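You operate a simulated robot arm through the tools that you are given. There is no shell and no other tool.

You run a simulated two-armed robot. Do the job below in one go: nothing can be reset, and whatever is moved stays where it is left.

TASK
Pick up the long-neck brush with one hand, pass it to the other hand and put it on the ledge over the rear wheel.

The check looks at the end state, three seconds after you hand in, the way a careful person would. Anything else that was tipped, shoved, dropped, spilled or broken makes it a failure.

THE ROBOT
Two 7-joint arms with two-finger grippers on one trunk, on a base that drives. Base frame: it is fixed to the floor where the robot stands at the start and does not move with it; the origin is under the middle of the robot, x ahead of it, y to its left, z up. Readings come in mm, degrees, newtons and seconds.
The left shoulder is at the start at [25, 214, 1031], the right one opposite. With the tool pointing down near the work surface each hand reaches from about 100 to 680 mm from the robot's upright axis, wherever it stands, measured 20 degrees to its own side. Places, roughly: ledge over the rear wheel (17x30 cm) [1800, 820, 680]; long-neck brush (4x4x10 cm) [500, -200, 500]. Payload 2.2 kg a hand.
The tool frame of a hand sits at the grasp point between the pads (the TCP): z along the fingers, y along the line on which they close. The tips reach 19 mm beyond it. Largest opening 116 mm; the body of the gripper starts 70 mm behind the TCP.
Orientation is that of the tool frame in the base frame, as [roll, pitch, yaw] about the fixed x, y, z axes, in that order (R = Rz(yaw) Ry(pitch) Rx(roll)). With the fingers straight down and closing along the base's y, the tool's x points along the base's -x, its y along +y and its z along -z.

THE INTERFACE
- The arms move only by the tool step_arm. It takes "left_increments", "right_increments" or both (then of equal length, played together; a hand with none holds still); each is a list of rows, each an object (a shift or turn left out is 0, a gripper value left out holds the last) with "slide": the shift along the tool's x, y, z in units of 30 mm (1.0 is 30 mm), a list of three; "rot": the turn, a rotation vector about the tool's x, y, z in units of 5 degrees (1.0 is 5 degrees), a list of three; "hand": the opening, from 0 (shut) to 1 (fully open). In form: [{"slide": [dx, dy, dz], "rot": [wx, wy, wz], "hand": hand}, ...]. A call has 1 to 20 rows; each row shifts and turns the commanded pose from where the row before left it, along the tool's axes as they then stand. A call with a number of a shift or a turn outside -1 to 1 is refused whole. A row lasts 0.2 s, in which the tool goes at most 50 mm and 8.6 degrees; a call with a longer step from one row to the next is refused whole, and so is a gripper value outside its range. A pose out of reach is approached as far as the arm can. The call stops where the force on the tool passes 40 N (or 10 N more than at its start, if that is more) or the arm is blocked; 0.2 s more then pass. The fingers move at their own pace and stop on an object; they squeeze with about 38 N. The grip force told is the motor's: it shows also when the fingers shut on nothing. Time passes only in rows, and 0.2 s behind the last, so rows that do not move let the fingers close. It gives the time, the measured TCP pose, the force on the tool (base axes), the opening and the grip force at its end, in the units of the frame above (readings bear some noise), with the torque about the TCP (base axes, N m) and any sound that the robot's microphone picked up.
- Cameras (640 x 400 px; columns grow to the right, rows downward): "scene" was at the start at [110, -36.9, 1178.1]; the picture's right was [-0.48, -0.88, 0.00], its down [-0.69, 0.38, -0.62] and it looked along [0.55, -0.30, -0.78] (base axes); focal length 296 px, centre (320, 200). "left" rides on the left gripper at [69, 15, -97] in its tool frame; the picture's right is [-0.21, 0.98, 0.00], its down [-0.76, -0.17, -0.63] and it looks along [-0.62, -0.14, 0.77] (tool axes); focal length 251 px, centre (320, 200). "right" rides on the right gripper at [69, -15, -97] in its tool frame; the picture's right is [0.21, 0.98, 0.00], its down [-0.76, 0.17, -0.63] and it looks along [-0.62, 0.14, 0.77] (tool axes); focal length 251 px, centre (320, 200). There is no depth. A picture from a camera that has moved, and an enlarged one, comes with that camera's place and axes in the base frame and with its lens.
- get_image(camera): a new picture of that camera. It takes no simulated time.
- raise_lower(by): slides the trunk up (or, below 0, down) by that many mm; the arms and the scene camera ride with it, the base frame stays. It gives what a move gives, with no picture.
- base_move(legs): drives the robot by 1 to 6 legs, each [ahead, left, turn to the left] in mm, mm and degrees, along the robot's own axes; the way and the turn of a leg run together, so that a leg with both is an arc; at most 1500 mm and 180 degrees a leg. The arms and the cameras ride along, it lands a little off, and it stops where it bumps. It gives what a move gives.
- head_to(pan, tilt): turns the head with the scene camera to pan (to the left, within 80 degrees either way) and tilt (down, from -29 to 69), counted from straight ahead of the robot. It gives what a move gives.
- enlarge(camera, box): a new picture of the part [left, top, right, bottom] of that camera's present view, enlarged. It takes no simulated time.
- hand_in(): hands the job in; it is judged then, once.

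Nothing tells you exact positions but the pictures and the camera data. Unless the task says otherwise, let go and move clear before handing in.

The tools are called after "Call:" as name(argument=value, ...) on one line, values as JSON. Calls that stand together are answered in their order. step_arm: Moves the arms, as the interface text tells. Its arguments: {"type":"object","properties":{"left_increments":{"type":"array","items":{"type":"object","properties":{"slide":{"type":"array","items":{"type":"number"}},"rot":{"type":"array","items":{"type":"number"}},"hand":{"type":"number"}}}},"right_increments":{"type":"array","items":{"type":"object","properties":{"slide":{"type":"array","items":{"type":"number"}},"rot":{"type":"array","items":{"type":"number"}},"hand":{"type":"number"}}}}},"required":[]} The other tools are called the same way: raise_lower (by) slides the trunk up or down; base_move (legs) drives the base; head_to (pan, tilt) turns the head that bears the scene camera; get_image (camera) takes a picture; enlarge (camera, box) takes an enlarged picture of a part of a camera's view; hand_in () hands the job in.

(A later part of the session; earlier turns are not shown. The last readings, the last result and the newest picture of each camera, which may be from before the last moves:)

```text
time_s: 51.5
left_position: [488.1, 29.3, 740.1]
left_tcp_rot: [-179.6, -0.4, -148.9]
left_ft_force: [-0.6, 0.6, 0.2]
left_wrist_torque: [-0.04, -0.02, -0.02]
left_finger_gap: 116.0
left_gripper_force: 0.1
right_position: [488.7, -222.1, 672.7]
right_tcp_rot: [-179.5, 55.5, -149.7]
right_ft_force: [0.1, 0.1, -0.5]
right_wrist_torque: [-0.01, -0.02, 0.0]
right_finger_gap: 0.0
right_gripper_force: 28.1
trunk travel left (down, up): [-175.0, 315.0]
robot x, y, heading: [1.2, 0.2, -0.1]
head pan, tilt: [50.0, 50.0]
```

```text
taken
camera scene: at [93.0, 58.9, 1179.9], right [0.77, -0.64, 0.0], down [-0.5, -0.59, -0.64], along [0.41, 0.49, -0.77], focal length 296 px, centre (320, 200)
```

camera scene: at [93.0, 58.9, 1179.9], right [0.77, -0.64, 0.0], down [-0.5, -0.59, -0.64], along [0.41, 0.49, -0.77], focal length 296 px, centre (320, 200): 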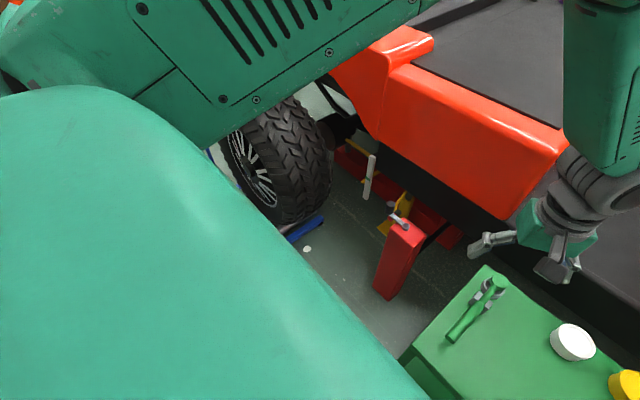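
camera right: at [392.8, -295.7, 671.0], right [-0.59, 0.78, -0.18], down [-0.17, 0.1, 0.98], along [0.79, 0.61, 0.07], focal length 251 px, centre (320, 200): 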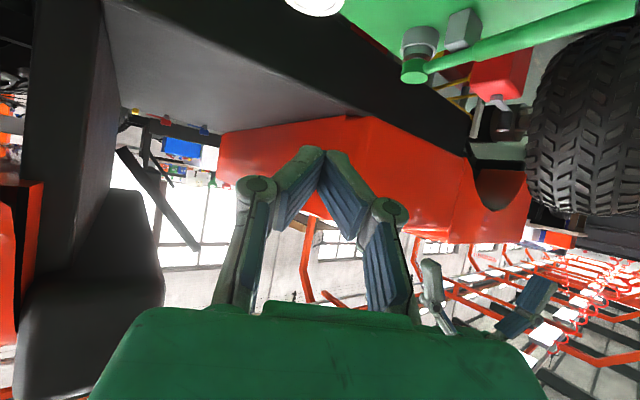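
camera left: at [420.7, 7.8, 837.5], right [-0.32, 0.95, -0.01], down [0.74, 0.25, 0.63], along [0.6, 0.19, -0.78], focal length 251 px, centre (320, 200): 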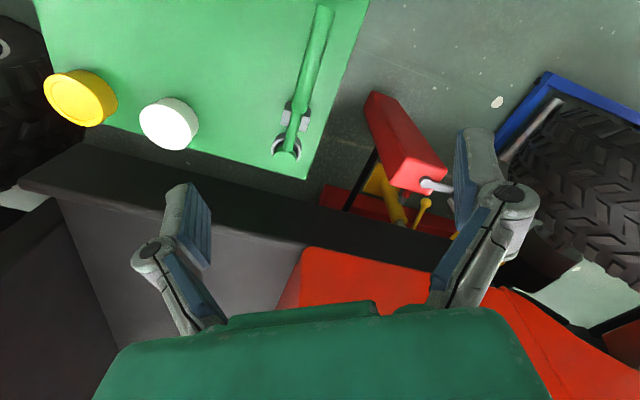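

The brush is not on any visible surface, so it may be under or behind the cart. The arms are well above the cart items, so I drive straight back to get a lower-angle view under the cart.

Call:
base_move(legs=[[-500, 0, 0]])

Call:
head_to(pan=0, tilt=45)

Call:
get_image(camera="scene")

Call:
get_image(camera="left")

Call:
get_image(camera="right")

```text
time_s: 54.5
left_position: [-14.3, 28.9, 739.4]
left_tcp_rot: [-179.5, -0.4, -149.0]
left_ft_force: [0.1, 0.4, 0.6]
left_wrist_torque: [0.04, -0.01, -0.01]
left_finger_gap: 116.0
left_gripper_force: 0.1
right_position: [-14.8, -222.4, 672.4]
right_tcp_rot: [-179.5, 55.5, -149.7]
right_ft_force: [-0.6, 0.3, 0.8]
right_wrist_torque: [0.0, 0.01, 0.02]
right_finger_gap: 0.1
right_gripper_force: 28.3
trunk travel left (down, up): [-175.0, 315.0]
robot x, y, heading: [-501.9, -1.9, -0.3]
head pan, tilt: [50.0, 50.0]
```

```text
time_s: 55.7
left_position: [-14.3, 30.6, 741.6]
left_tcp_rot: [-179.3, -0.5, -148.7]
left_ft_force: [0.0, -0.6, -0.8]
left_wrist_torque: [-0.02, 0.02, 0.02]
left_finger_gap: 115.9
left_gripper_force: 0.0
right_position: [-15.1, -222.6, 673.8]
right_tcp_rot: [-179.4, 55.6, -149.6]
right_ft_force: [0.4, -0.3, 0.3]
right_wrist_torque: [0.03, -0.05, 0.02]
right_finger_gap: 0.0
right_gripper_force: 28.3
trunk travel left (down, up): [-175.0, 315.0]
robot x, y, heading: [-502.3, 0.8, 0.1]
head pan, tilt: [0.0, 45.0]
```

```text
taken
camera scene: at [-376.0, 0.0, 1186.6], right [0.0, -1.0, 0.0], down [-0.71, 0.0, -0.7], along [0.7, 0.0, -0.71], focal length 296 px, centre (320, 200)
```

scene: 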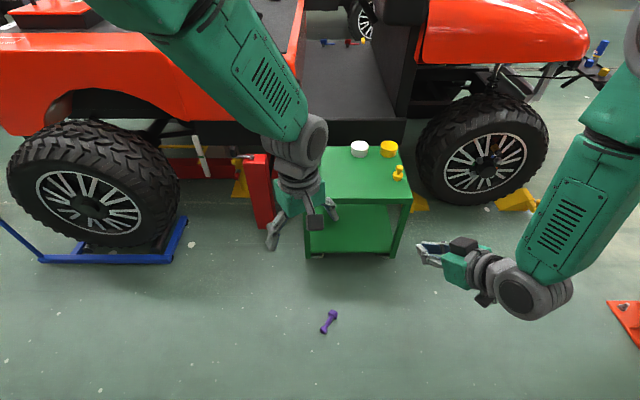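

```text
taken
camera left: at [-81.0, 9.8, 840.0], right [-0.32, 0.95, -0.01], down [0.73, 0.26, 0.63], along [0.6, 0.19, -0.78], focal length 251 px, centre (320, 200)
```

left: 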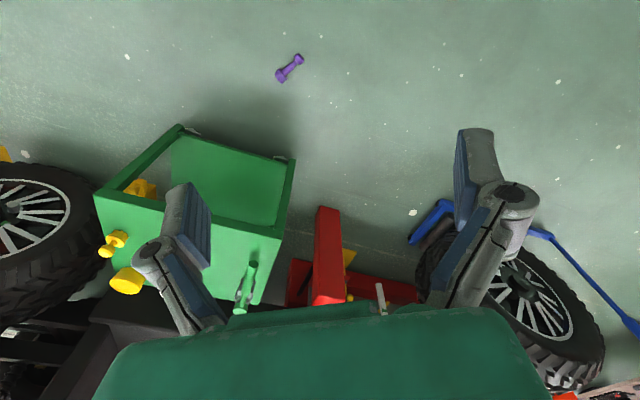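

```text
taken
camera right: at [-110.5, -295.3, 672.5], right [-0.59, 0.79, -0.18], down [-0.17, 0.1, 0.98], along [0.79, 0.61, 0.07], focal length 251 px, centre (320, 200)
```

right: 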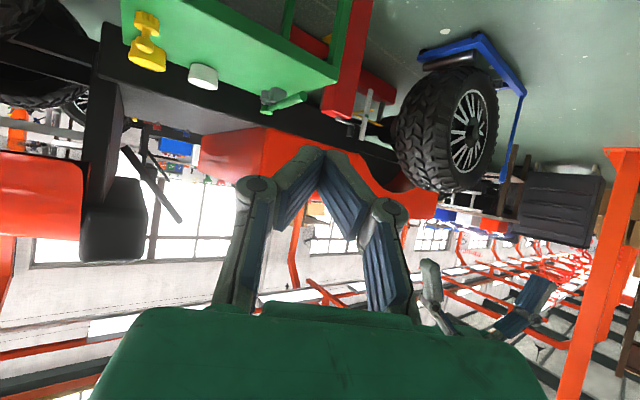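

I found it: the brush lies on the floor at about [106, -36], in front of the cart, and the cart items look undisturbed. I zoom in on it and check the cart.

Call:
enlarge(camera="scene", box=[290, 290, 370, 350])

Call:
enlarge(camera="left", box=[250, 40, 330, 100])

Call:
enlarge(camera="scene", box=[230, 110, 450, 280])

Call:
head_to(pan=0, tilt=15)

Call:
get_image(camera="scene")

```text
6.67 times, centred on (330, 320) of scene
camera zoom: at [-376.0, 0.0, 1186.6], right [0.0, -1.0, 0.0], down [-0.71, 0.0, -0.7], along [0.7, 0.0, -0.71], focal length 1976 px, centre (253, -600)
```

zoom: 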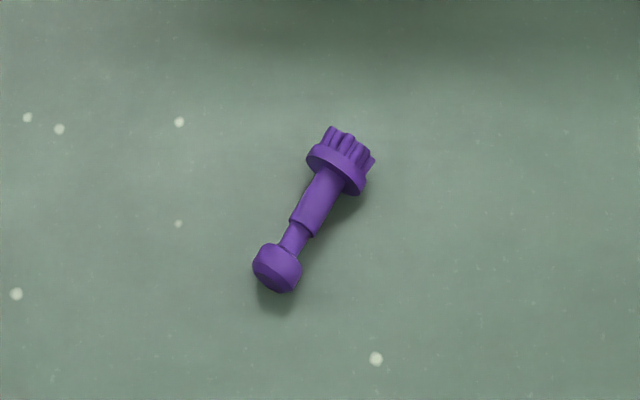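

```text
6.67 times, centred on (290, 70) of left
camera zoom: at [-81.0, 9.8, 840.0], right [-0.32, 0.95, -0.01], down [0.73, 0.26, 0.63], along [0.6, 0.19, -0.78], focal length 1676 px, centre (520, 1067)
```

zoom: 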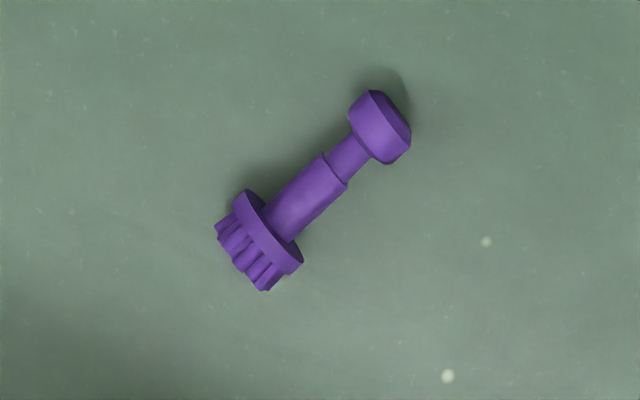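

```text
2.35 times, centred on (340, 195) of scene
camera zoom: at [-376.0, 0.0, 1186.6], right [0.0, -1.0, 0.0], down [-0.71, 0.0, -0.7], along [0.7, 0.0, -0.71], focal length 698 px, centre (273, 212)
```

zoom: 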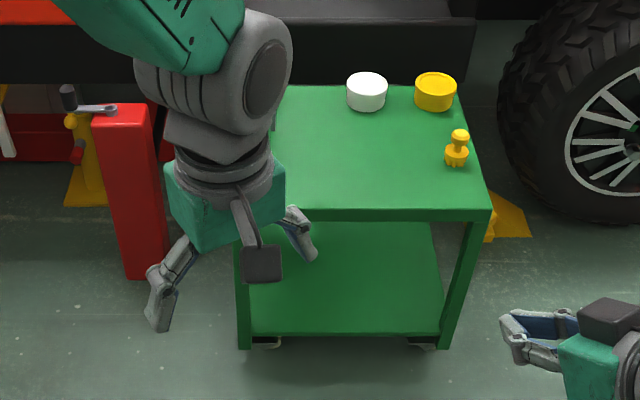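

```text
time_s: 56.6
left_position: [-14.2, 30.6, 742.0]
left_tcp_rot: [-179.2, -0.3, -148.7]
left_ft_force: [-0.4, 1.2, 0.9]
left_wrist_torque: [0.01, 0.0, -0.01]
left_finger_gap: 115.9
left_gripper_force: 0.1
right_position: [-14.8, -222.1, 674.4]
right_tcp_rot: [-179.4, 55.5, -149.4]
right_ft_force: [-0.5, 0.3, 0.6]
right_wrist_torque: [0.02, -0.01, 0.0]
right_finger_gap: 0.0
right_gripper_force: 28.9
trunk travel left (down, up): [-175.0, 315.0]
robot x, y, heading: [-502.7, 4.5, -0.3]
head pan, tilt: [0.0, 15.0]
```

```text
taken
camera scene: at [-363.8, -0.2, 1233.3], right [0.0, -1.0, 0.0], down [-0.26, 0.0, -0.96], along [0.96, 0.0, -0.26], focal length 296 px, centre (320, 200)
```

scene: 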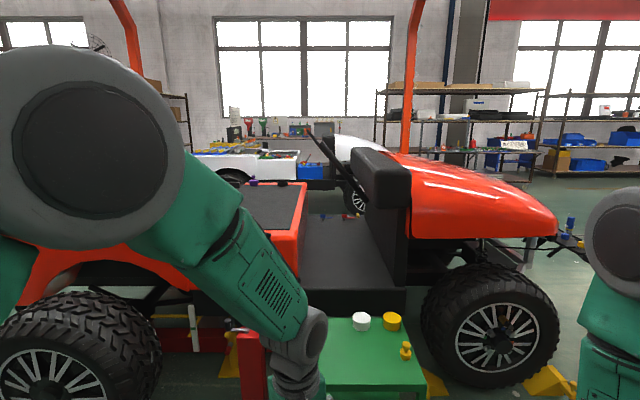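

The brush lies at about [111, -39] with its knob toward [74, -15]. To lift it so the knob ends up on top, I should approach it facing +y, so I turn left and circle to its south side, clear of the cart.

Call:
base_move(legs=[[0, 0, 90], [-420, 0, 0], [0, -510, 0]])

Call:
head_to(pan=0, tilt=55)

Call:
get_image(camera="scene")

```text
time_s: 65.6
left_position: [-31.3, 66.5, 744.3]
left_tcp_rot: [-178.9, -0.6, -58.4]
left_ft_force: [0.1, 0.4, 0.8]
left_wrist_torque: [-0.03, -0.04, -0.02]
left_finger_gap: 115.9
left_gripper_force: 0.0
right_position: [221.9, 63.9, 675.5]
right_tcp_rot: [-179.0, 55.6, -59.2]
right_ft_force: [0.3, 0.4, 0.6]
right_wrist_torque: [0.03, 0.0, -0.01]
right_finger_gap: 0.0
right_gripper_force: 28.4
trunk travel left (down, up): [-175.0, 315.0]
robot x, y, heading: [3.7, -421.9, 90.1]
head pan, tilt: [0.0, 15.0]
```

```text
time_s: 66.7
left_position: [-26.1, 65.3, 746.4]
left_tcp_rot: [-179.0, -0.3, -58.4]
left_ft_force: [-0.5, 0.0, -0.1]
left_wrist_torque: [0.05, 0.03, -0.01]
left_finger_gap: 115.8
left_gripper_force: 0.1
right_position: [227.7, 63.0, 676.4]
right_tcp_rot: [-179.5, 55.9, -59.5]
right_ft_force: [-0.1, 0.1, 0.5]
right_wrist_torque: [-0.03, 0.02, 0.02]
right_finger_gap: 0.0
right_gripper_force: 28.9
trunk travel left (down, up): [-175.0, 315.0]
robot x, y, heading: [2.0, -421.1, 90.1]
head pan, tilt: [0.0, 55.0]
```

```text
taken
camera scene: at [8.2, -303.1, 1173.3], right [1.0, 0.0, 0.0], down [0.0, -0.82, -0.57], along [0.0, 0.57, -0.82], focal length 296 px, centre (320, 200)
```

scene: 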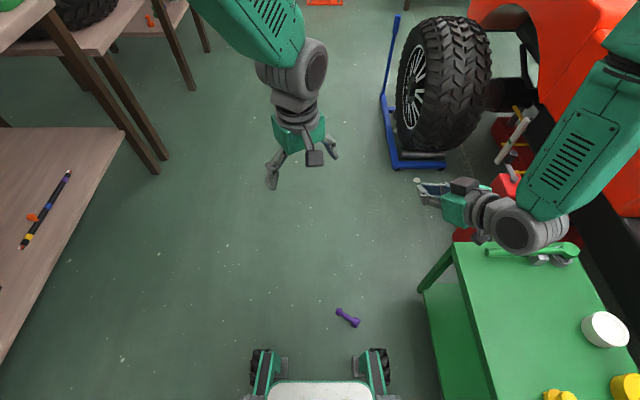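

The robot is now south of the brush facing +y, with the brush ahead of it. I zoom to refine its pose relative to the robot.

Call:
enlarge(camera="scene", box=[310, 290, 390, 350])

Call:
enlarge(camera="scene", box=[230, 280, 470, 400])

```text
6.67 times, centred on (350, 320) of scene
camera zoom: at [8.2, -303.1, 1173.3], right [1.0, 0.0, 0.0], down [0.0, -0.82, -0.57], along [0.0, 0.57, -0.82], focal length 1976 px, centre (120, -600)
```

zoom: 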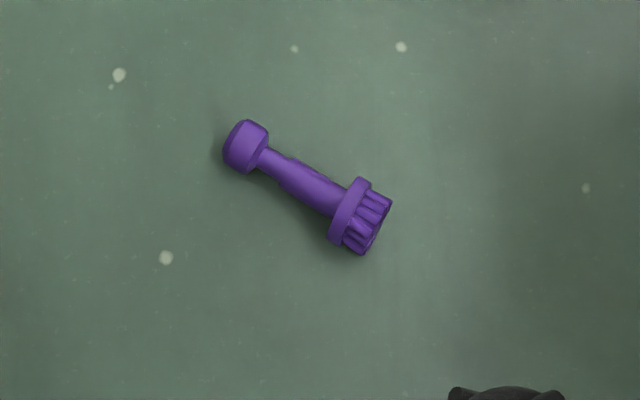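

```text
2.67 times, centred on (350, 340) of scene
camera zoom: at [8.2, -303.1, 1173.3], right [1.0, 0.0, 0.0], down [0.0, -0.82, -0.57], along [0.0, 0.57, -0.82], focal length 790 px, centre (240, -173)
```

zoom: 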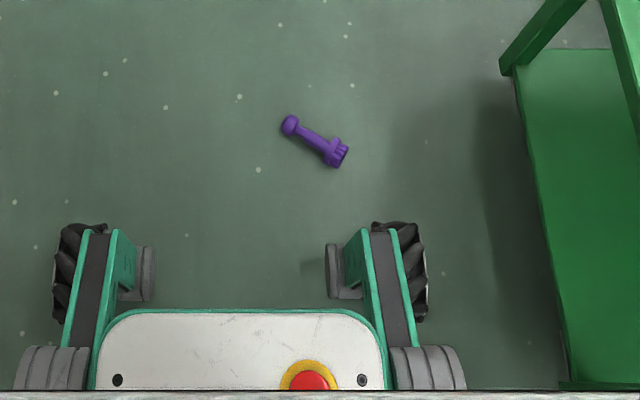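

The brush neck is at robot-frame [385, -113]. I drive ahead a little so it sits just in front of the wheels, then turn the right hand tool-down with its yaw aligned across the neck.

Call:
base_move(legs=[[85, 17, 0]])

Call:
step_arm(right_increments=[{"rot": [-0.819, 0, -0.574], "hand": 0.6}, {"rot": [-0.819, 0, -0.574]}, {"rot": [-0.819, 0, -0.574]}, {"rot": [-0.819, 0, -0.574]}, {"rot": [-0.819, 0, -0.574]}, {"rot": [-0.2, 0, -0.14]}, {"rot": [0, 1, 0]}, {"rot": [0, 1, 0]}, {"rot": [0, 1, 0]}, {"rot": [0, 1, 0]}, {"rot": [0, 1, 0]}, {"rot": [0, 1, 0]}, {"rot": [0, 1, 0]}, {"rot": [0, 1, 0]}, {"rot": [0, 1, 0]}, {"rot": [0, 1, 0]}, {"rot": [0, 1, 0]}, {}])

Call:
get_image(camera="scene")

Call:
get_image(camera="right")

```text
time_s: 67.8
left_position: [-41.1, 150.0, 745.3]
left_tcp_rot: [-179.1, -0.4, -58.2]
left_ft_force: [0.6, 0.1, 0.5]
left_wrist_torque: [-0.03, 0.05, 0.0]
left_finger_gap: 115.9
left_gripper_force: 0.0
right_position: [212.8, 148.4, 674.1]
right_tcp_rot: [-179.7, 55.8, -59.8]
right_ft_force: [-0.3, -0.1, -0.3]
right_wrist_torque: [0.02, 0.05, 0.03]
right_finger_gap: 0.0
right_gripper_force: 28.5
trunk travel left (down, up): [-175.0, 315.0]
robot x, y, heading: [-10.3, -338.1, 90.1]
head pan, tilt: [0.0, 55.0]
```

```text
time_s: 71.6
left_position: [-45.0, 147.9, 749.0]
left_tcp_rot: [-178.6, -0.3, -58.0]
left_ft_force: [0.3, -0.2, -0.5]
left_wrist_torque: [0.01, 0.02, 0.01]
left_finger_gap: 116.3
left_gripper_force: 0.0
right_position: [210.8, 146.2, 674.9]
right_tcp_rot: [-179.3, 0.7, -34.2]
right_ft_force: [0.3, 0.6, 0.1]
right_wrist_torque: [0.02, 0.0, 0.03]
right_finger_gap: 69.6
right_gripper_force: 0.1
trunk travel left (down, up): [-175.0, 315.0]
robot x, y, heading: [-16.0, -335.4, 90.1]
head pan, tilt: [0.0, 55.0]
```

```text
taken
camera scene: at [-10.3, -218.4, 1173.3], right [1.0, 0.0, 0.0], down [0.0, -0.82, -0.57], along [0.0, 0.57, -0.82], focal length 296 px, centre (320, 200)
```

scene: 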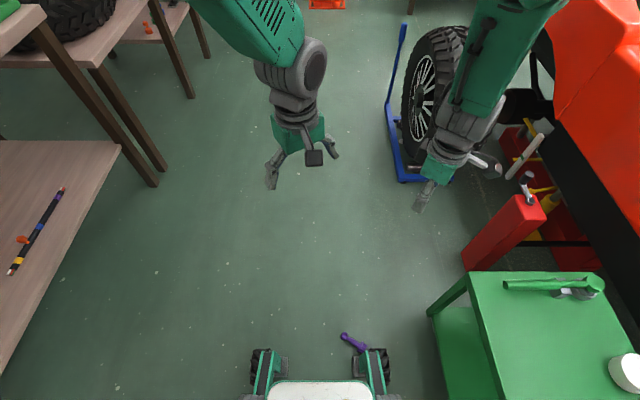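

```text
taken
camera right: at [277.3, 117.5, 773.0], right [-0.37, -0.93, -0.02], down [-0.72, 0.27, 0.64], along [-0.59, 0.25, -0.77], focal length 251 px, centre (320, 200)
```

right: 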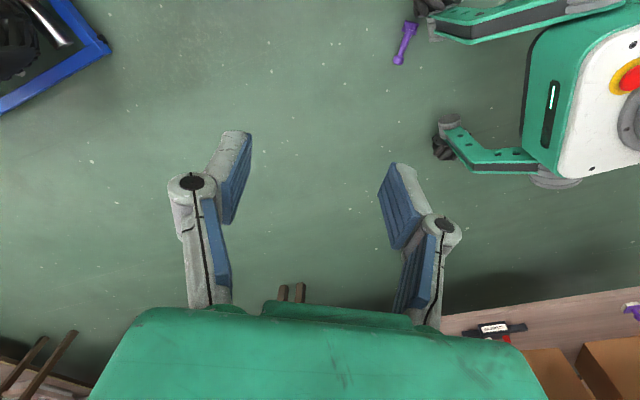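

The right hand is now tool-down and aligned. I check the brush's clearance from the right front wheel.

Call:
enlarge(camera="scene", box=[300, 310, 420, 400])

Call:
enlarge(camera="right", box=[360, 0, 520, 120])

```text
4.44 times, centred on (360, 355) of scene
camera zoom: at [-10.3, -218.4, 1173.3], right [1.0, 0.0, 0.0], down [0.0, -0.82, -0.57], along [0.0, 0.57, -0.82], focal length 1318 px, centre (142, -489)
```

zoom: 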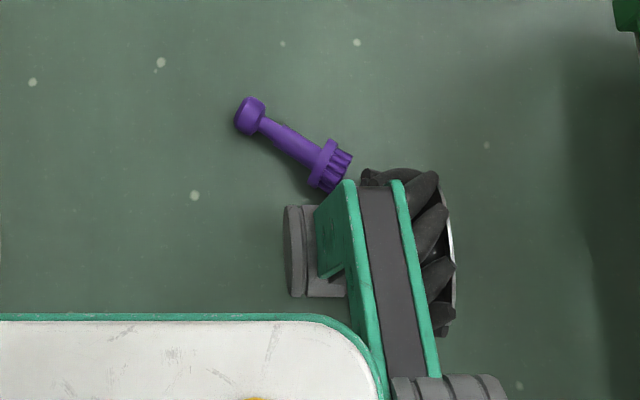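

```text
3.33 times, centred on (440, 60) of right
camera zoom: at [277.3, 117.5, 773.0], right [-0.37, -0.93, -0.02], down [-0.72, 0.27, 0.64], along [-0.59, 0.25, -0.77], focal length 838 px, centre (-80, 667)
```

zoom: 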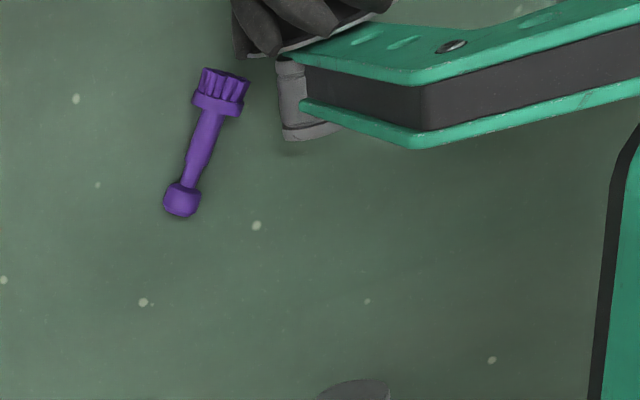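

The brush is too close under the right wheel for the gripper's camera to fit, so I'll take it from outside that wheel instead. I back up, turn to about 118°, and come alongside it.

Call:
base_move(legs=[[-100, 0, 0], [0, 0, 28], [73, 23, 0]])

Call:
head_to(pan=-30, tilt=55)

Call:
get_image(camera="scene")

Call:
get_image(camera="right")

```text
time_s: 74.8
left_position: [-316.4, 35.7, 748.4]
left_tcp_rot: [-178.9, -0.2, -30.1]
left_ft_force: [0.4, 0.7, 0.3]
left_wrist_torque: [-0.03, 0.06, 0.0]
left_finger_gap: 116.1
left_gripper_force: 0.0
right_position: [-91.3, 151.4, 675.3]
right_tcp_rot: [-179.4, 1.1, -6.0]
right_ft_force: [0.3, 0.5, -0.9]
right_wrist_torque: [-0.06, 0.08, 0.04]
right_finger_gap: 69.7
right_gripper_force: 0.0
trunk travel left (down, up): [-175.0, 315.0]
robot x, y, heading: [-60.8, -382.2, 117.8]
head pan, tilt: [0.0, 55.0]
```

```text
time_s: 75.7
left_position: [-317.4, 31.3, 751.3]
left_tcp_rot: [-178.4, -0.1, -30.0]
left_ft_force: [-0.8, -0.2, -0.4]
left_wrist_torque: [-0.03, 0.0, 0.06]
left_finger_gap: 116.2
left_gripper_force: 0.0
right_position: [-91.4, 148.1, 679.1]
right_tcp_rot: [-179.1, 1.0, -6.2]
right_ft_force: [0.2, 0.6, -0.2]
right_wrist_torque: [0.0, 0.04, 0.0]
right_finger_gap: 69.3
right_gripper_force: 0.0
trunk travel left (down, up): [-175.0, 315.0]
robot x, y, heading: [-65.0, -379.7, 118.3]
head pan, tilt: [-30.0, 55.0]
```

```text
taken
camera scene: at [-77.5, -266.5, 1173.1], right [1.0, -0.03, 0.0], down [-0.03, -0.82, -0.57], along [0.02, 0.57, -0.82], focal length 296 px, centre (320, 200)
```

scene: 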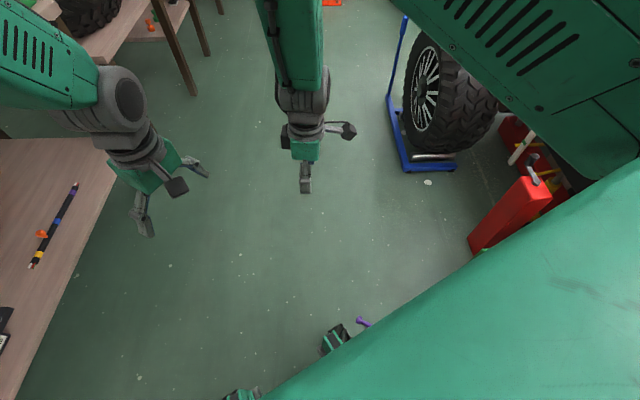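

```text
taken
camera right: at [-19.3, 153.8, 774.9], right [0.11, -0.99, -0.02], down [-0.76, -0.09, 0.64], along [-0.64, -0.05, -0.77], focal length 251 px, centre (320, 200)
```

right: 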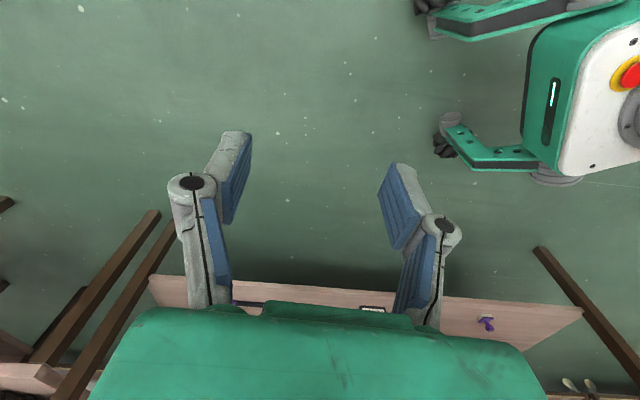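

The robot is alongside the brush, which should be at robot-frame [220, -320]. I lower the trunk fully and bring the right hand above it.

Call:
raise_lower(by=-175)

Call:
step_arm(right_increments=[{"rot": [0, 0, 0.92]}, {"rot": [0, 0, 0.92]}, {"rot": [0, 0, 0.92]}, {"rot": [0, 0, 0.92]}, {"rot": [0, 0, 0.92]}, {"rot": [0, 0, 0.92]}, {"slide": [0.918, 0.136, 0]}, {"slide": [0.918, 0.136, 0]}, {"slide": [0.918, 0.136, 0]}, {"slide": [0.918, 0.136, 0]}, {"slide": [0.918, 0.136, 0]}, {"slide": [0.918, 0.136, 0]}, {"slide": [0.918, 0.136, 0]}, {}])

Call:
get_image(camera="right")

Call:
get_image(camera="scene")

```text
time_s: 77.7
left_position: [-321.2, 29.5, 576.3]
left_tcp_rot: [-178.2, -0.2, -29.9]
left_ft_force: [-0.6, 0.4, 0.5]
left_wrist_torque: [0.02, 0.0, -0.02]
left_finger_gap: 115.9
left_gripper_force: 0.0
right_position: [-94.1, 146.0, 503.7]
right_tcp_rot: [-178.9, 0.9, -6.0]
right_ft_force: [-0.2, -0.5, 0.0]
right_wrist_torque: [-0.04, 0.01, 0.0]
right_finger_gap: 69.5
right_gripper_force: 0.1
trunk travel left (down, up): [0.0, 490.0]
robot x, y, heading: [-60.2, -384.1, 117.9]
head pan, tilt: [-30.0, 55.0]
```

```text
time_s: 80.7
left_position: [-320.7, 30.6, 575.3]
left_tcp_rot: [-178.3, -0.2, -29.9]
left_ft_force: [-0.1, 0.5, -0.1]
left_wrist_torque: [-0.02, -0.01, 0.03]
left_finger_gap: 115.9
left_gripper_force: 0.1
right_position: [49.0, 14.9, 500.2]
right_tcp_rot: [-179.5, 1.3, -33.6]
right_ft_force: [0.2, -0.2, 0.5]
right_wrist_torque: [0.03, 0.02, -0.02]
right_finger_gap: 69.7
right_gripper_force: 0.1
trunk travel left (down, up): [0.0, 490.0]
robot x, y, heading: [-65.1, -386.4, 117.9]
head pan, tilt: [-30.0, 55.0]
```

```text
taken
camera right: at [117.2, -12.2, 595.9], right [-0.36, -0.93, -0.01], down [-0.71, 0.27, 0.65], along [-0.6, 0.24, -0.76], focal length 251 px, centre (320, 200)
```

right: 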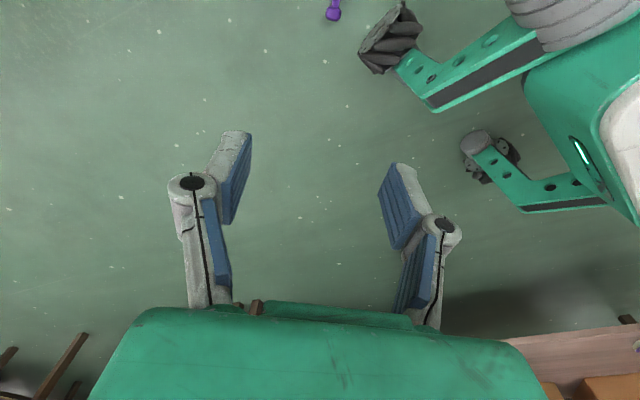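

```text
taken
camera scene: at [-81.1, -270.0, 998.3], right [1.0, -0.03, 0.0], down [-0.03, -0.82, -0.57], along [0.02, 0.57, -0.82], focal length 296 px, centre (320, 200)
```

scene: 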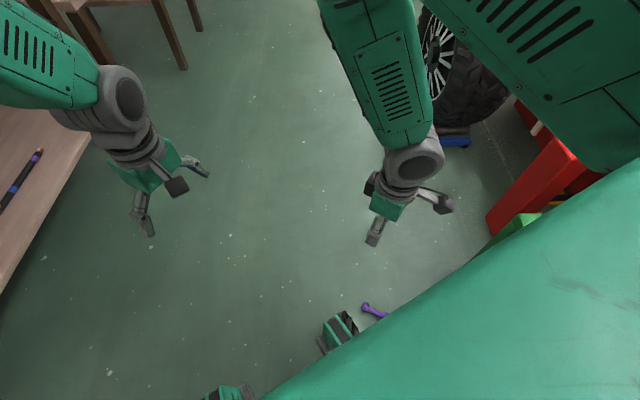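

The knob is visible below and matches my estimate. I move the rest of the way over the neck and descend partway.

Call:
step_arm(right_increments=[{"slide": [0.93, 0.06, 0]}, {"slide": [0.93, 0.06, 0]}, {"slide": [0.93, 0.06, 0]}, {"slide": [0, 0, 0.9]}, {"slide": [0, 0, 0.9]}, {"slide": [0, 0, 0.9]}, {"slide": [0, 0, 0.9]}, {"slide": [0, 0, 0.9]}, {"slide": [0, 0, 0.9]}, {}])

Call:
get_image(camera="right")

Call:
get_image(camera="scene")

```text
time_s: 82.9
left_position: [-320.2, 29.3, 576.0]
left_tcp_rot: [-178.3, -0.2, -30.0]
left_ft_force: [0.3, 0.4, 0.0]
left_wrist_torque: [0.0, 0.01, 0.0]
left_finger_gap: 116.1
left_gripper_force: 0.1
right_position: [106.7, -9.4, 316.7]
right_tcp_rot: [-179.5, 1.4, -33.7]
right_ft_force: [-0.7, 0.4, -0.1]
right_wrist_torque: [-0.02, 0.01, -0.01]
right_finger_gap: 69.7
right_gripper_force: 0.0
right hand out of reach, approached as far as the arm can: row 2, 3
trunk travel left (down, up): [0.0, 490.0]
robot x, y, heading: [-68.0, -381.0, 118.2]
head pan, tilt: [-30.0, 55.0]
```

```text
taken
camera right: at [174.6, -37.0, 414.8], right [-0.36, -0.93, -0.01], down [-0.71, 0.27, 0.65], along [-0.6, 0.24, -0.76], focal length 251 px, centre (320, 200)
```

right: 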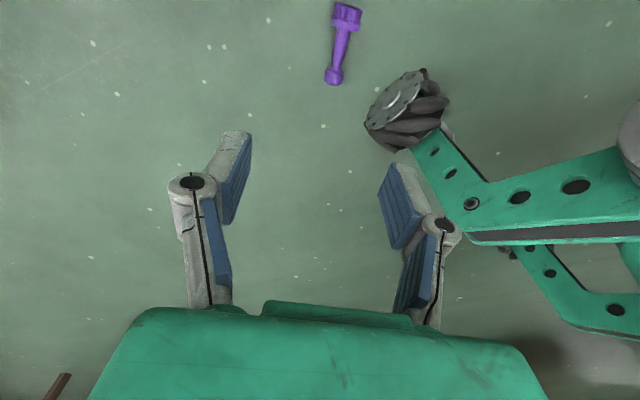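

```text
taken
camera scene: at [-80.7, -269.6, 998.3], right [1.0, -0.03, 0.0], down [-0.03, -0.82, -0.57], along [0.02, 0.57, -0.82], focal length 296 px, centre (320, 200)
```

scene: 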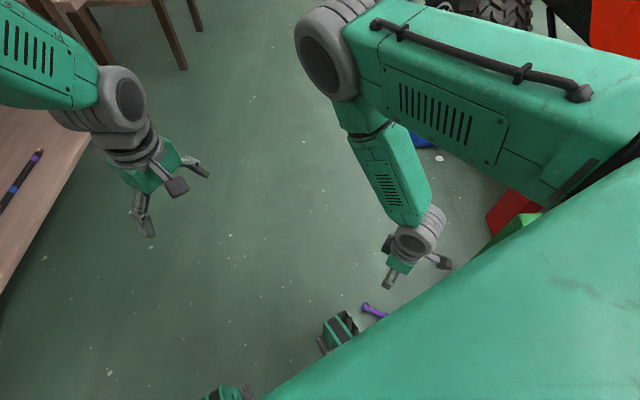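

The arm can now go lower, and the brush is in view ahead of the fingers. I descend further and read where the hand really ends up.

Call:
step_arm(right_increments=[{"slide": [0.2, 0.2, 0.8]}, {"slide": [0.2, 0.2, 0.8]}, {"slide": [0.2, 0.2, 0.8]}, {"slide": [0, 0, 0.8]}, {}])

Call:
get_image(camera="right")

```text
time_s: 84.1
left_position: [-319.4, 29.8, 575.6]
left_tcp_rot: [-178.3, -0.2, -29.9]
left_ft_force: [-0.6, 0.7, -0.4]
left_wrist_torque: [-0.02, -0.02, 0.01]
left_finger_gap: 115.9
left_gripper_force: 0.1
right_position: [111.5, -31.8, 221.3]
right_tcp_rot: [-179.6, 1.3, -33.8]
right_ft_force: [0.5, -0.6, -0.2]
right_wrist_torque: [0.02, 0.02, -0.03]
right_finger_gap: 69.8
right_gripper_force: 0.1
trunk travel left (down, up): [0.0, 490.0]
robot x, y, heading: [-67.1, -382.1, 118.0]
head pan, tilt: [-30.0, 55.0]
```

```text
taken
camera right: at [178.7, -59.9, 318.0], right [-0.36, -0.93, -0.01], down [-0.71, 0.27, 0.65], along [-0.6, 0.24, -0.76], focal length 251 px, centre (320, 200)
```

right: 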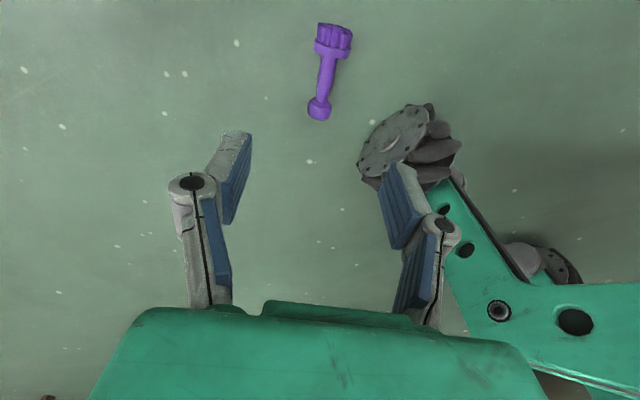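

The alignment is good: neck at about [111, -38]. I narrow the opening to stay clear of the wheel and descend to z about 110 for a check.

Call:
step_arm(right_increments=[{"slide": [0.06, 0.09, 0.75], "hand": 0.46}, {"slide": [0.06, 0.09, 0.75]}, {"slide": [0, 0, 0.75]}, {"slide": [0, 0, 0.75]}, {"slide": [0, 0, 0.7]}, {}])

Call:
get_image(camera="right")

```text
time_s: 85.5
left_position: [-318.1, 29.7, 576.3]
left_tcp_rot: [-178.2, -0.2, -30.1]
left_ft_force: [0.2, -0.3, -0.3]
left_wrist_torque: [0.01, -0.03, -0.01]
left_finger_gap: 116.2
left_gripper_force: 0.1
right_position: [109.1, -35.2, 110.7]
right_tcp_rot: [-179.5, 1.2, -33.6]
right_ft_force: [0.0, 0.2, 0.1]
right_wrist_torque: [0.0, 0.04, -0.02]
right_finger_gap: 53.3
right_gripper_force: 0.1
trunk travel left (down, up): [0.0, 490.0]
robot x, y, heading: [-61.4, -381.6, 118.3]
head pan, tilt: [-30.0, 55.0]
```

```text
taken
camera right: at [176.4, -63.4, 207.2], right [-0.36, -0.93, -0.01], down [-0.71, 0.27, 0.65], along [-0.6, 0.24, -0.76], focal length 251 px, centre (320, 200)
```

right: 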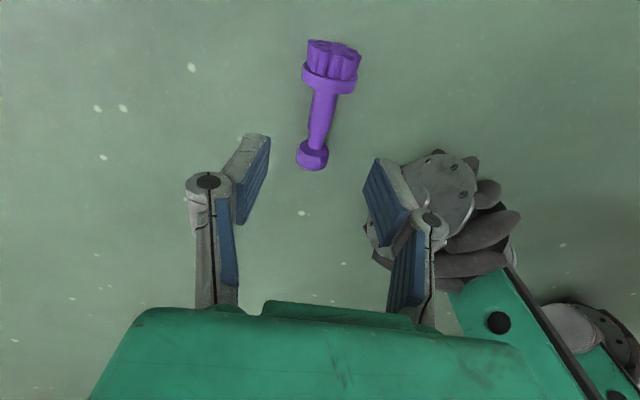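

Everything is lined up, with about 25 mm clearance to the wheel. I descend to grip height, with tips about 8 mm off the floor.

Call:
step_arm(right_increments=[{"slide": [0.04, 0.04, 0.7]}, {"slide": [0, 0, 0.7]}, {"slide": [0, 0, 0.7]}, {"slide": [0, 0, 0.5]}, {"slide": [0, 0, 0.2]}, {}])

Call:
get_image(camera="right")

```text
time_s: 86.9
left_position: [-319.3, 29.9, 576.5]
left_tcp_rot: [-178.3, -0.2, -30.0]
left_ft_force: [-0.1, -0.5, 0.8]
left_wrist_torque: [0.0, 0.0, 0.02]
left_finger_gap: 116.1
left_gripper_force: 0.0
right_position: [106.9, -35.9, 26.1]
right_tcp_rot: [-179.6, 1.3, -33.6]
right_ft_force: [0.8, 0.2, -0.2]
right_wrist_torque: [0.02, -0.01, -0.02]
right_finger_gap: 53.3
right_gripper_force: 0.0
trunk travel left (down, up): [0.0, 490.0]
robot x, y, heading: [-66.1, -383.1, 118.1]
head pan, tilt: [-30.0, 55.0]
```

```text
taken
camera right: at [175.4, -63.6, 122.8], right [-0.36, -0.93, -0.01], down [-0.71, 0.27, 0.65], along [-0.6, 0.24, -0.76], focal length 251 px, centre (320, 200)
```

right: 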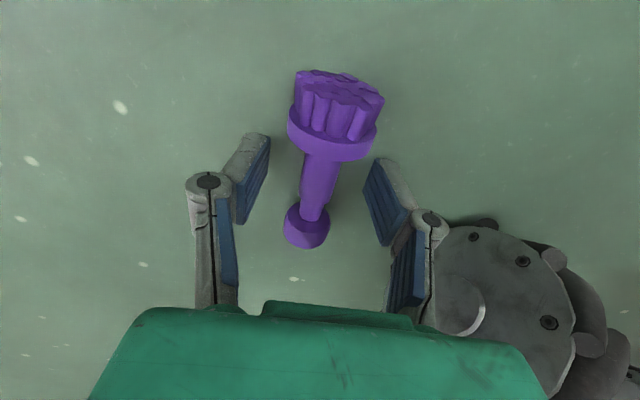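

The neck is right between the fingers. I nudge 4 mm toward the disc end, close, and lift slightly.

Call:
step_arm(right_increments=[{"slide": [0.13, 0, 0]}, {"hand": 0.2}, {"hand": 0.0}, {"hand": 0.0}, {"hand": 0.0}, {"slide": [0, 0, -0.4]}, {"slide": [0, 0, -0.8]}, {}])

Call:
get_image(camera="right")

```text
time_s: 88.7
left_position: [-320.2, 29.7, 577.2]
left_tcp_rot: [-178.2, -0.1, -30.0]
left_ft_force: [-0.3, 0.5, 0.8]
left_wrist_torque: [0.01, -0.05, -0.01]
left_finger_gap: 116.4
left_gripper_force: 0.1
right_position: [111.6, -38.3, 63.2]
right_tcp_rot: [-179.5, 1.3, -33.7]
right_ft_force: [-0.4, 0.0, -0.6]
right_wrist_torque: [-0.01, 0.02, -0.04]
right_finger_gap: 14.8
right_gripper_force: 38.3
trunk travel left (down, up): [0.0, 490.0]
robot x, y, heading: [-66.1, -384.3, 117.8]
head pan, tilt: [-30.0, 55.0]
```

```text
taken
camera right: at [179.3, -66.6, 159.2], right [-0.36, -0.93, -0.01], down [-0.71, 0.27, 0.65], along [-0.6, 0.24, -0.76], focal length 251 px, centre (320, 200)
```

right: 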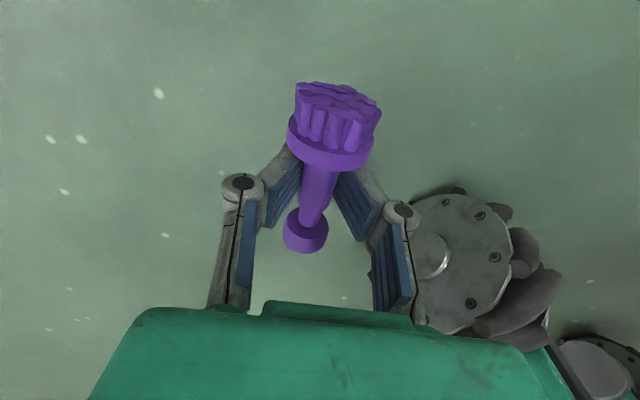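

The brush is firmly held at its neck. I lift it, move it out in front of the robot tool-down (a safe orientation), and move the left hand aside at the same time.

Call:
step_arm(right_increments=[{"slide": [0, 0, -0.9], "hand": 0}, {"slide": [0, 0, -0.95]}, {"slide": [0, 0, -0.95]}, {"slide": [0, 0, -0.95]}, {"slide": [0, 0, -0.95]}, {"slide": [0, 0, -0.95]}, {"slide": [0, 0, -0.95]}, {"slide": [-0.96, -0.01, 0]}, {"slide": [-0.96, -0.01, 0]}, {"slide": [-0.96, -0.01, 0]}, {"slide": [-0.96, -0.01, 0]}, {"slide": [-0.96, -0.01, 0]}, {"slide": [-0.96, -0.01, 0]}, {"slide": [-0.96, -0.01, 0]}, {"slide": [-0.96, -0.01, 0]}, {"slide": [-0.96, -0.01, 0]}], left_increments=[{"slide": [-0.878, 0.566, -0.28], "hand": 1}, {"slide": [-0.878, 0.566, -0.28]}, {"slide": [-0.878, 0.566, -0.28]}, {"slide": [-0.878, 0.566, -0.28]}, {"slide": [-0.878, 0.566, -0.28]}, {"slide": [-0.878, 0.566, -0.28]}, {}, {}, {}, {}, {}, {}, {}, {}, {}, {}])

Call:
get_image(camera="right")

```text
time_s: 92.1
left_position: [-509.1, 19.7, 621.6]
left_tcp_rot: [-178.3, -0.2, -30.1]
left_ft_force: [-0.3, -0.6, 0.3]
left_wrist_torque: [0.0, -0.02, -0.02]
left_finger_gap: 115.9
left_gripper_force: 0.0
right_position: [-100.3, 101.7, 265.7]
right_tcp_rot: [-179.6, 1.2, -33.7]
right_ft_force: [-0.8, 0.0, -1.4]
right_wrist_torque: [0.0, 0.04, 0.01]
right_finger_gap: 14.6
right_gripper_force: 37.8
trunk travel left (down, up): [0.0, 490.0]
robot x, y, heading: [-63.7, -381.9, 118.1]
head pan, tilt: [-30.0, 55.0]
```

```text
taken
camera right: at [-32.5, 74.2, 362.2], right [-0.36, -0.93, -0.01], down [-0.71, 0.27, 0.65], along [-0.6, 0.24, -0.76], focal length 251 px, centre (320, 200)
```

right: 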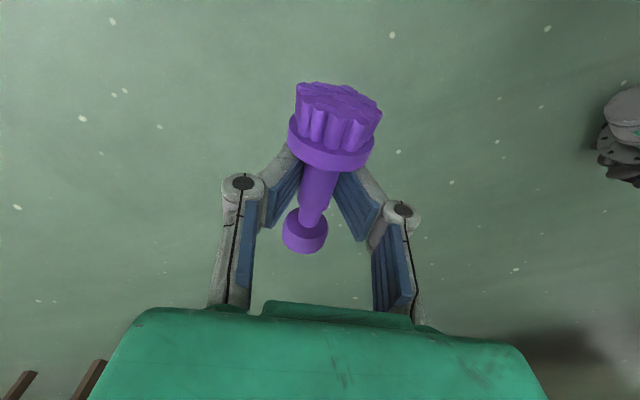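

The grip is steady at 14.6 mm. Next I bring the brush to the middle while the left hand turns into its receiving orientation.

Call:
step_arm(right_increments=[{"rot": [0, 0, -0.825], "hand": 0}, {"rot": [0, 0, -0.825]}, {"rot": [0, 0, -0.825]}, {"rot": [0, 0, -0.825]}, {"slide": [-0.71, 0.675, -0.87]}, {"slide": [-0.71, 0.675, -0.87]}, {"slide": [-0.71, 0.675, -0.87]}, {"slide": [-0.71, 0.675, -0.87]}, {"slide": [-0.71, 0.675, -0.87]}, {"slide": [-0.71, 0.675, -0.87]}, {"slide": [-0.71, 0.675, -0.87]}, {"slide": [-0.71, 0.675, -0.87]}], left_increments=[{"rot": [0, 0, -0.87]}, {"rot": [0, 0, -0.87]}, {"rot": [0, 0, -0.87]}, {"rot": [0, 1, 0]}, {"rot": [0, 1, 0]}, {"rot": [0, 1, 0]}, {"rot": [0, 1, 0]}, {"rot": [0, 1, 0]}, {"rot": [0, 1, 0]}, {"rot": [0, 1, 0]}, {}, {}])

Call:
get_image(camera="scene")

Call:
get_image(camera="left")

```text
time_s: 94.7
left_position: [-509.6, 19.5, 622.0]
left_tcp_rot: [-178.0, -35.5, -18.2]
left_ft_force: [0.4, -0.8, -0.9]
left_wrist_torque: [0.0, 0.0, 0.0]
left_finger_gap: 115.9
left_gripper_force: 0.0
right_position: [-309.3, -4.9, 475.7]
right_tcp_rot: [-179.0, 0.9, -17.2]
right_ft_force: [-0.4, 1.2, -1.4]
right_wrist_torque: [0.0, -0.04, 0.0]
right_finger_gap: 14.9
right_gripper_force: 37.9
trunk travel left (down, up): [0.0, 490.0]
robot x, y, heading: [-62.4, -379.7, 118.2]
head pan, tilt: [-30.0, 55.0]
```

```text
taken
camera scene: at [-84.4, -270.8, 998.4], right [1.0, -0.03, 0.0], down [-0.02, -0.82, -0.57], along [0.02, 0.57, -0.82], focal length 296 px, centre (320, 200)
```

scene: 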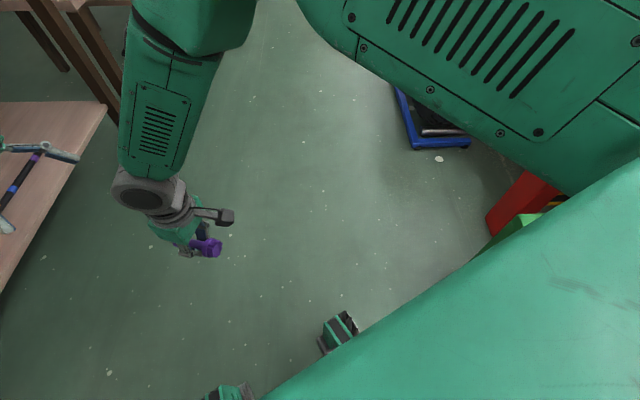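

```text
taken
camera left: at [-514.2, 1.6, 741.9], right [-0.45, -0.88, -0.15], down [-0.89, 0.45, 0.08], along [0.0, 0.17, -0.99], focal length 251 px, centre (320, 200)
```

left: 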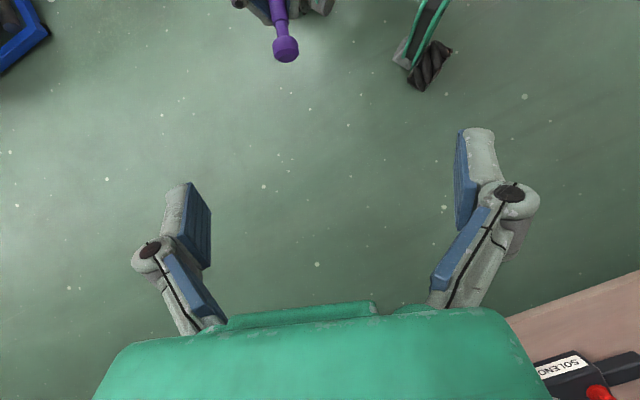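

Both hands are where I want them. I pitch the right hand so the knob points up and forward, while the left hand moves to a hover point in line with the brush.

Call:
step_arm(right_increments=[{"rot": [0, -1, 0], "hand": 0}, {"rot": [0, -1, 0]}, {"rot": [0, -1, 0]}, {"rot": [0, -1, 0]}, {"rot": [0, -1, 0]}, {"rot": [0, -1, 0]}, {"rot": [0, -1, 0]}, {"rot": [0, -1, 0]}, {"rot": [0, -1, 0]}, {"rot": [0, -1, 0]}, {"rot": [0, -1, 0]}, {}], left_increments=[{"slide": [0.255, -0.118, 0.252]}, {"slide": [0.255, -0.118, 0.252]}, {"slide": [0.255, -0.118, 0.252]}, {"slide": [0.255, -0.118, 0.252]}, {"slide": [0.255, -0.118, 0.252]}, {"slide": [0.255, -0.118, 0.252]}, {"slide": [0.255, -0.118, 0.252]}, {"slide": [0.255, -0.118, 0.252]}, {"slide": [0.255, -0.118, 0.252]}, {"slide": [0.255, -0.118, 0.252]}, {}, {}])

Call:
get_image(camera="left")

Call:
get_image(camera="right")

Call:
get_image(camera="scene")

```text
time_s: 97.3
left_position: [-397.3, 21.2, 606.0]
left_tcp_rot: [-178.1, -35.4, -18.2]
left_ft_force: [0.6, -0.1, -0.5]
left_wrist_torque: [-0.02, 0.0, 0.0]
left_finger_gap: 116.0
left_gripper_force: 0.1
right_position: [-309.2, -6.7, 476.2]
right_tcp_rot: [-178.5, 45.9, -16.2]
right_ft_force: [-0.4, 0.0, -0.5]
right_wrist_torque: [0.02, -0.03, 0.01]
right_finger_gap: 14.5
right_gripper_force: 38.0
right hand out of reach, approached as far as the arm can: row 10, 11
trunk travel left (down, up): [0.0, 490.0]
robot x, y, heading: [-66.4, -383.5, 117.9]
head pan, tilt: [-30.0, 55.0]
```

```text
taken
camera left: at [-401.2, 4.4, 725.8], right [-0.45, -0.88, -0.15], down [-0.89, 0.45, 0.08], along [0.0, 0.17, -0.99], focal length 251 px, centre (320, 200)
```

left: 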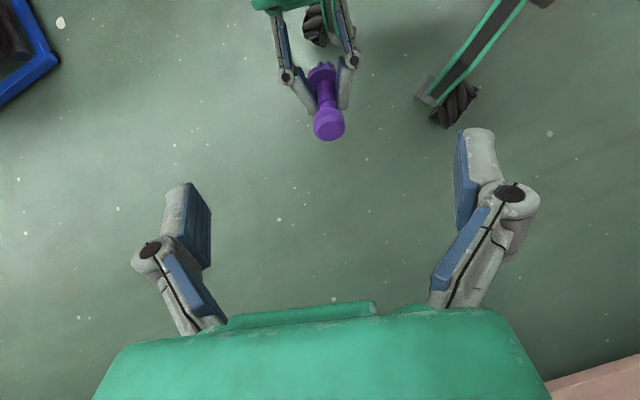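

```text
taken
camera right: at [-191.5, -26.8, 494.7], right [-0.15, -0.97, -0.17], down [-0.12, -0.15, 0.98], along [-0.98, 0.16, -0.1], focal length 251 px, centre (320, 200)
```

right: 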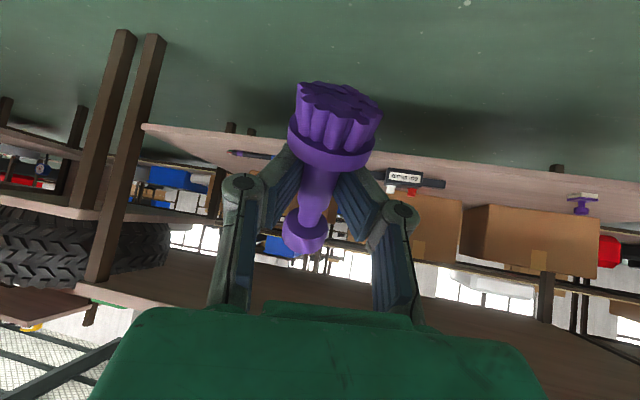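

```text
taken
camera scene: at [-83.3, -270.3, 998.3], right [1.0, -0.03, 0.0], down [-0.03, -0.82, -0.57], along [0.02, 0.57, -0.82], focal length 296 px, centre (320, 200)
```

scene: 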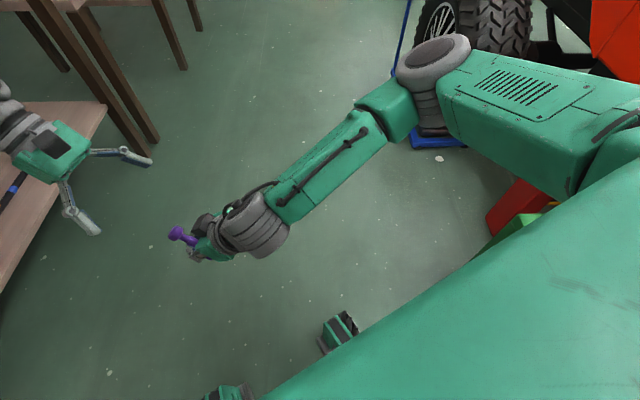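

The right hand settled at 44° below horizontal, so I tilt the left hand 9° more to line up with the brush axis. Then I shift it sideways and approach partway.

Call:
step_arm(left_increments=[{"rot": [0, 0.9, 0]}, {"rot": [0, 0.9, 0]}, {"slide": [-0.87, 0.07, 0]}, {"slide": [0, 0, 0.75]}, {"slide": [0, 0, 0.75]}, {}])

Call:
get_image(camera="left")

Call:
get_image(camera="right")

```text
time_s: 98.7
left_position: [-381.4, 17.4, 554.4]
left_tcp_rot: [-177.8, -44.5, -18.7]
left_ft_force: [0.6, 0.4, 0.2]
left_wrist_torque: [0.0, 0.01, -0.01]
left_finger_gap: 115.9
left_gripper_force: 0.0
right_position: [-308.1, -6.7, 475.6]
right_tcp_rot: [-178.6, 46.0, -16.3]
right_ft_force: [-0.1, -0.1, -1.2]
right_wrist_torque: [-0.03, -0.01, 0.0]
right_finger_gap: 14.3
right_gripper_force: 38.2
trunk travel left (down, up): [0.0, 490.0]
robot x, y, heading: [-65.9, -380.6, 118.0]
head pan, tilt: [-30.0, 55.0]
```

```text
taken
camera left: at [-405.4, 6.1, 674.1], right [-0.43, -0.88, -0.18], down [-0.89, 0.45, -0.07], along [0.15, 0.13, -0.98], focal length 251 px, centre (320, 200)
```

left: 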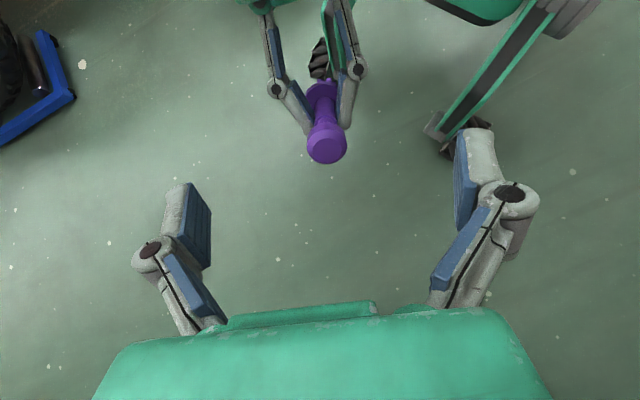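

```text
taken
camera right: at [-191.0, -26.5, 494.6], right [-0.15, -0.97, -0.17], down [-0.12, -0.15, 0.98], along [-0.98, 0.16, -0.1], focal length 251 px, centre (320, 200)
```

right: 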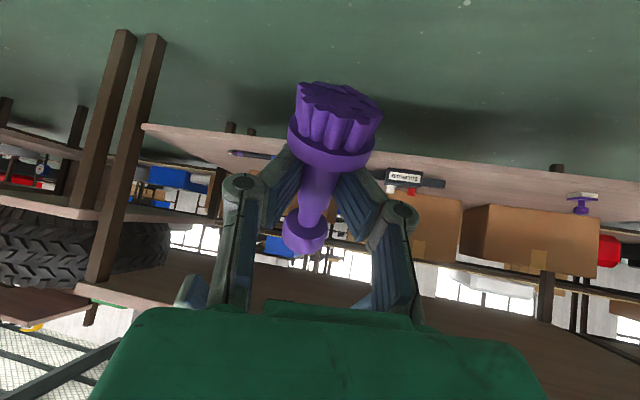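

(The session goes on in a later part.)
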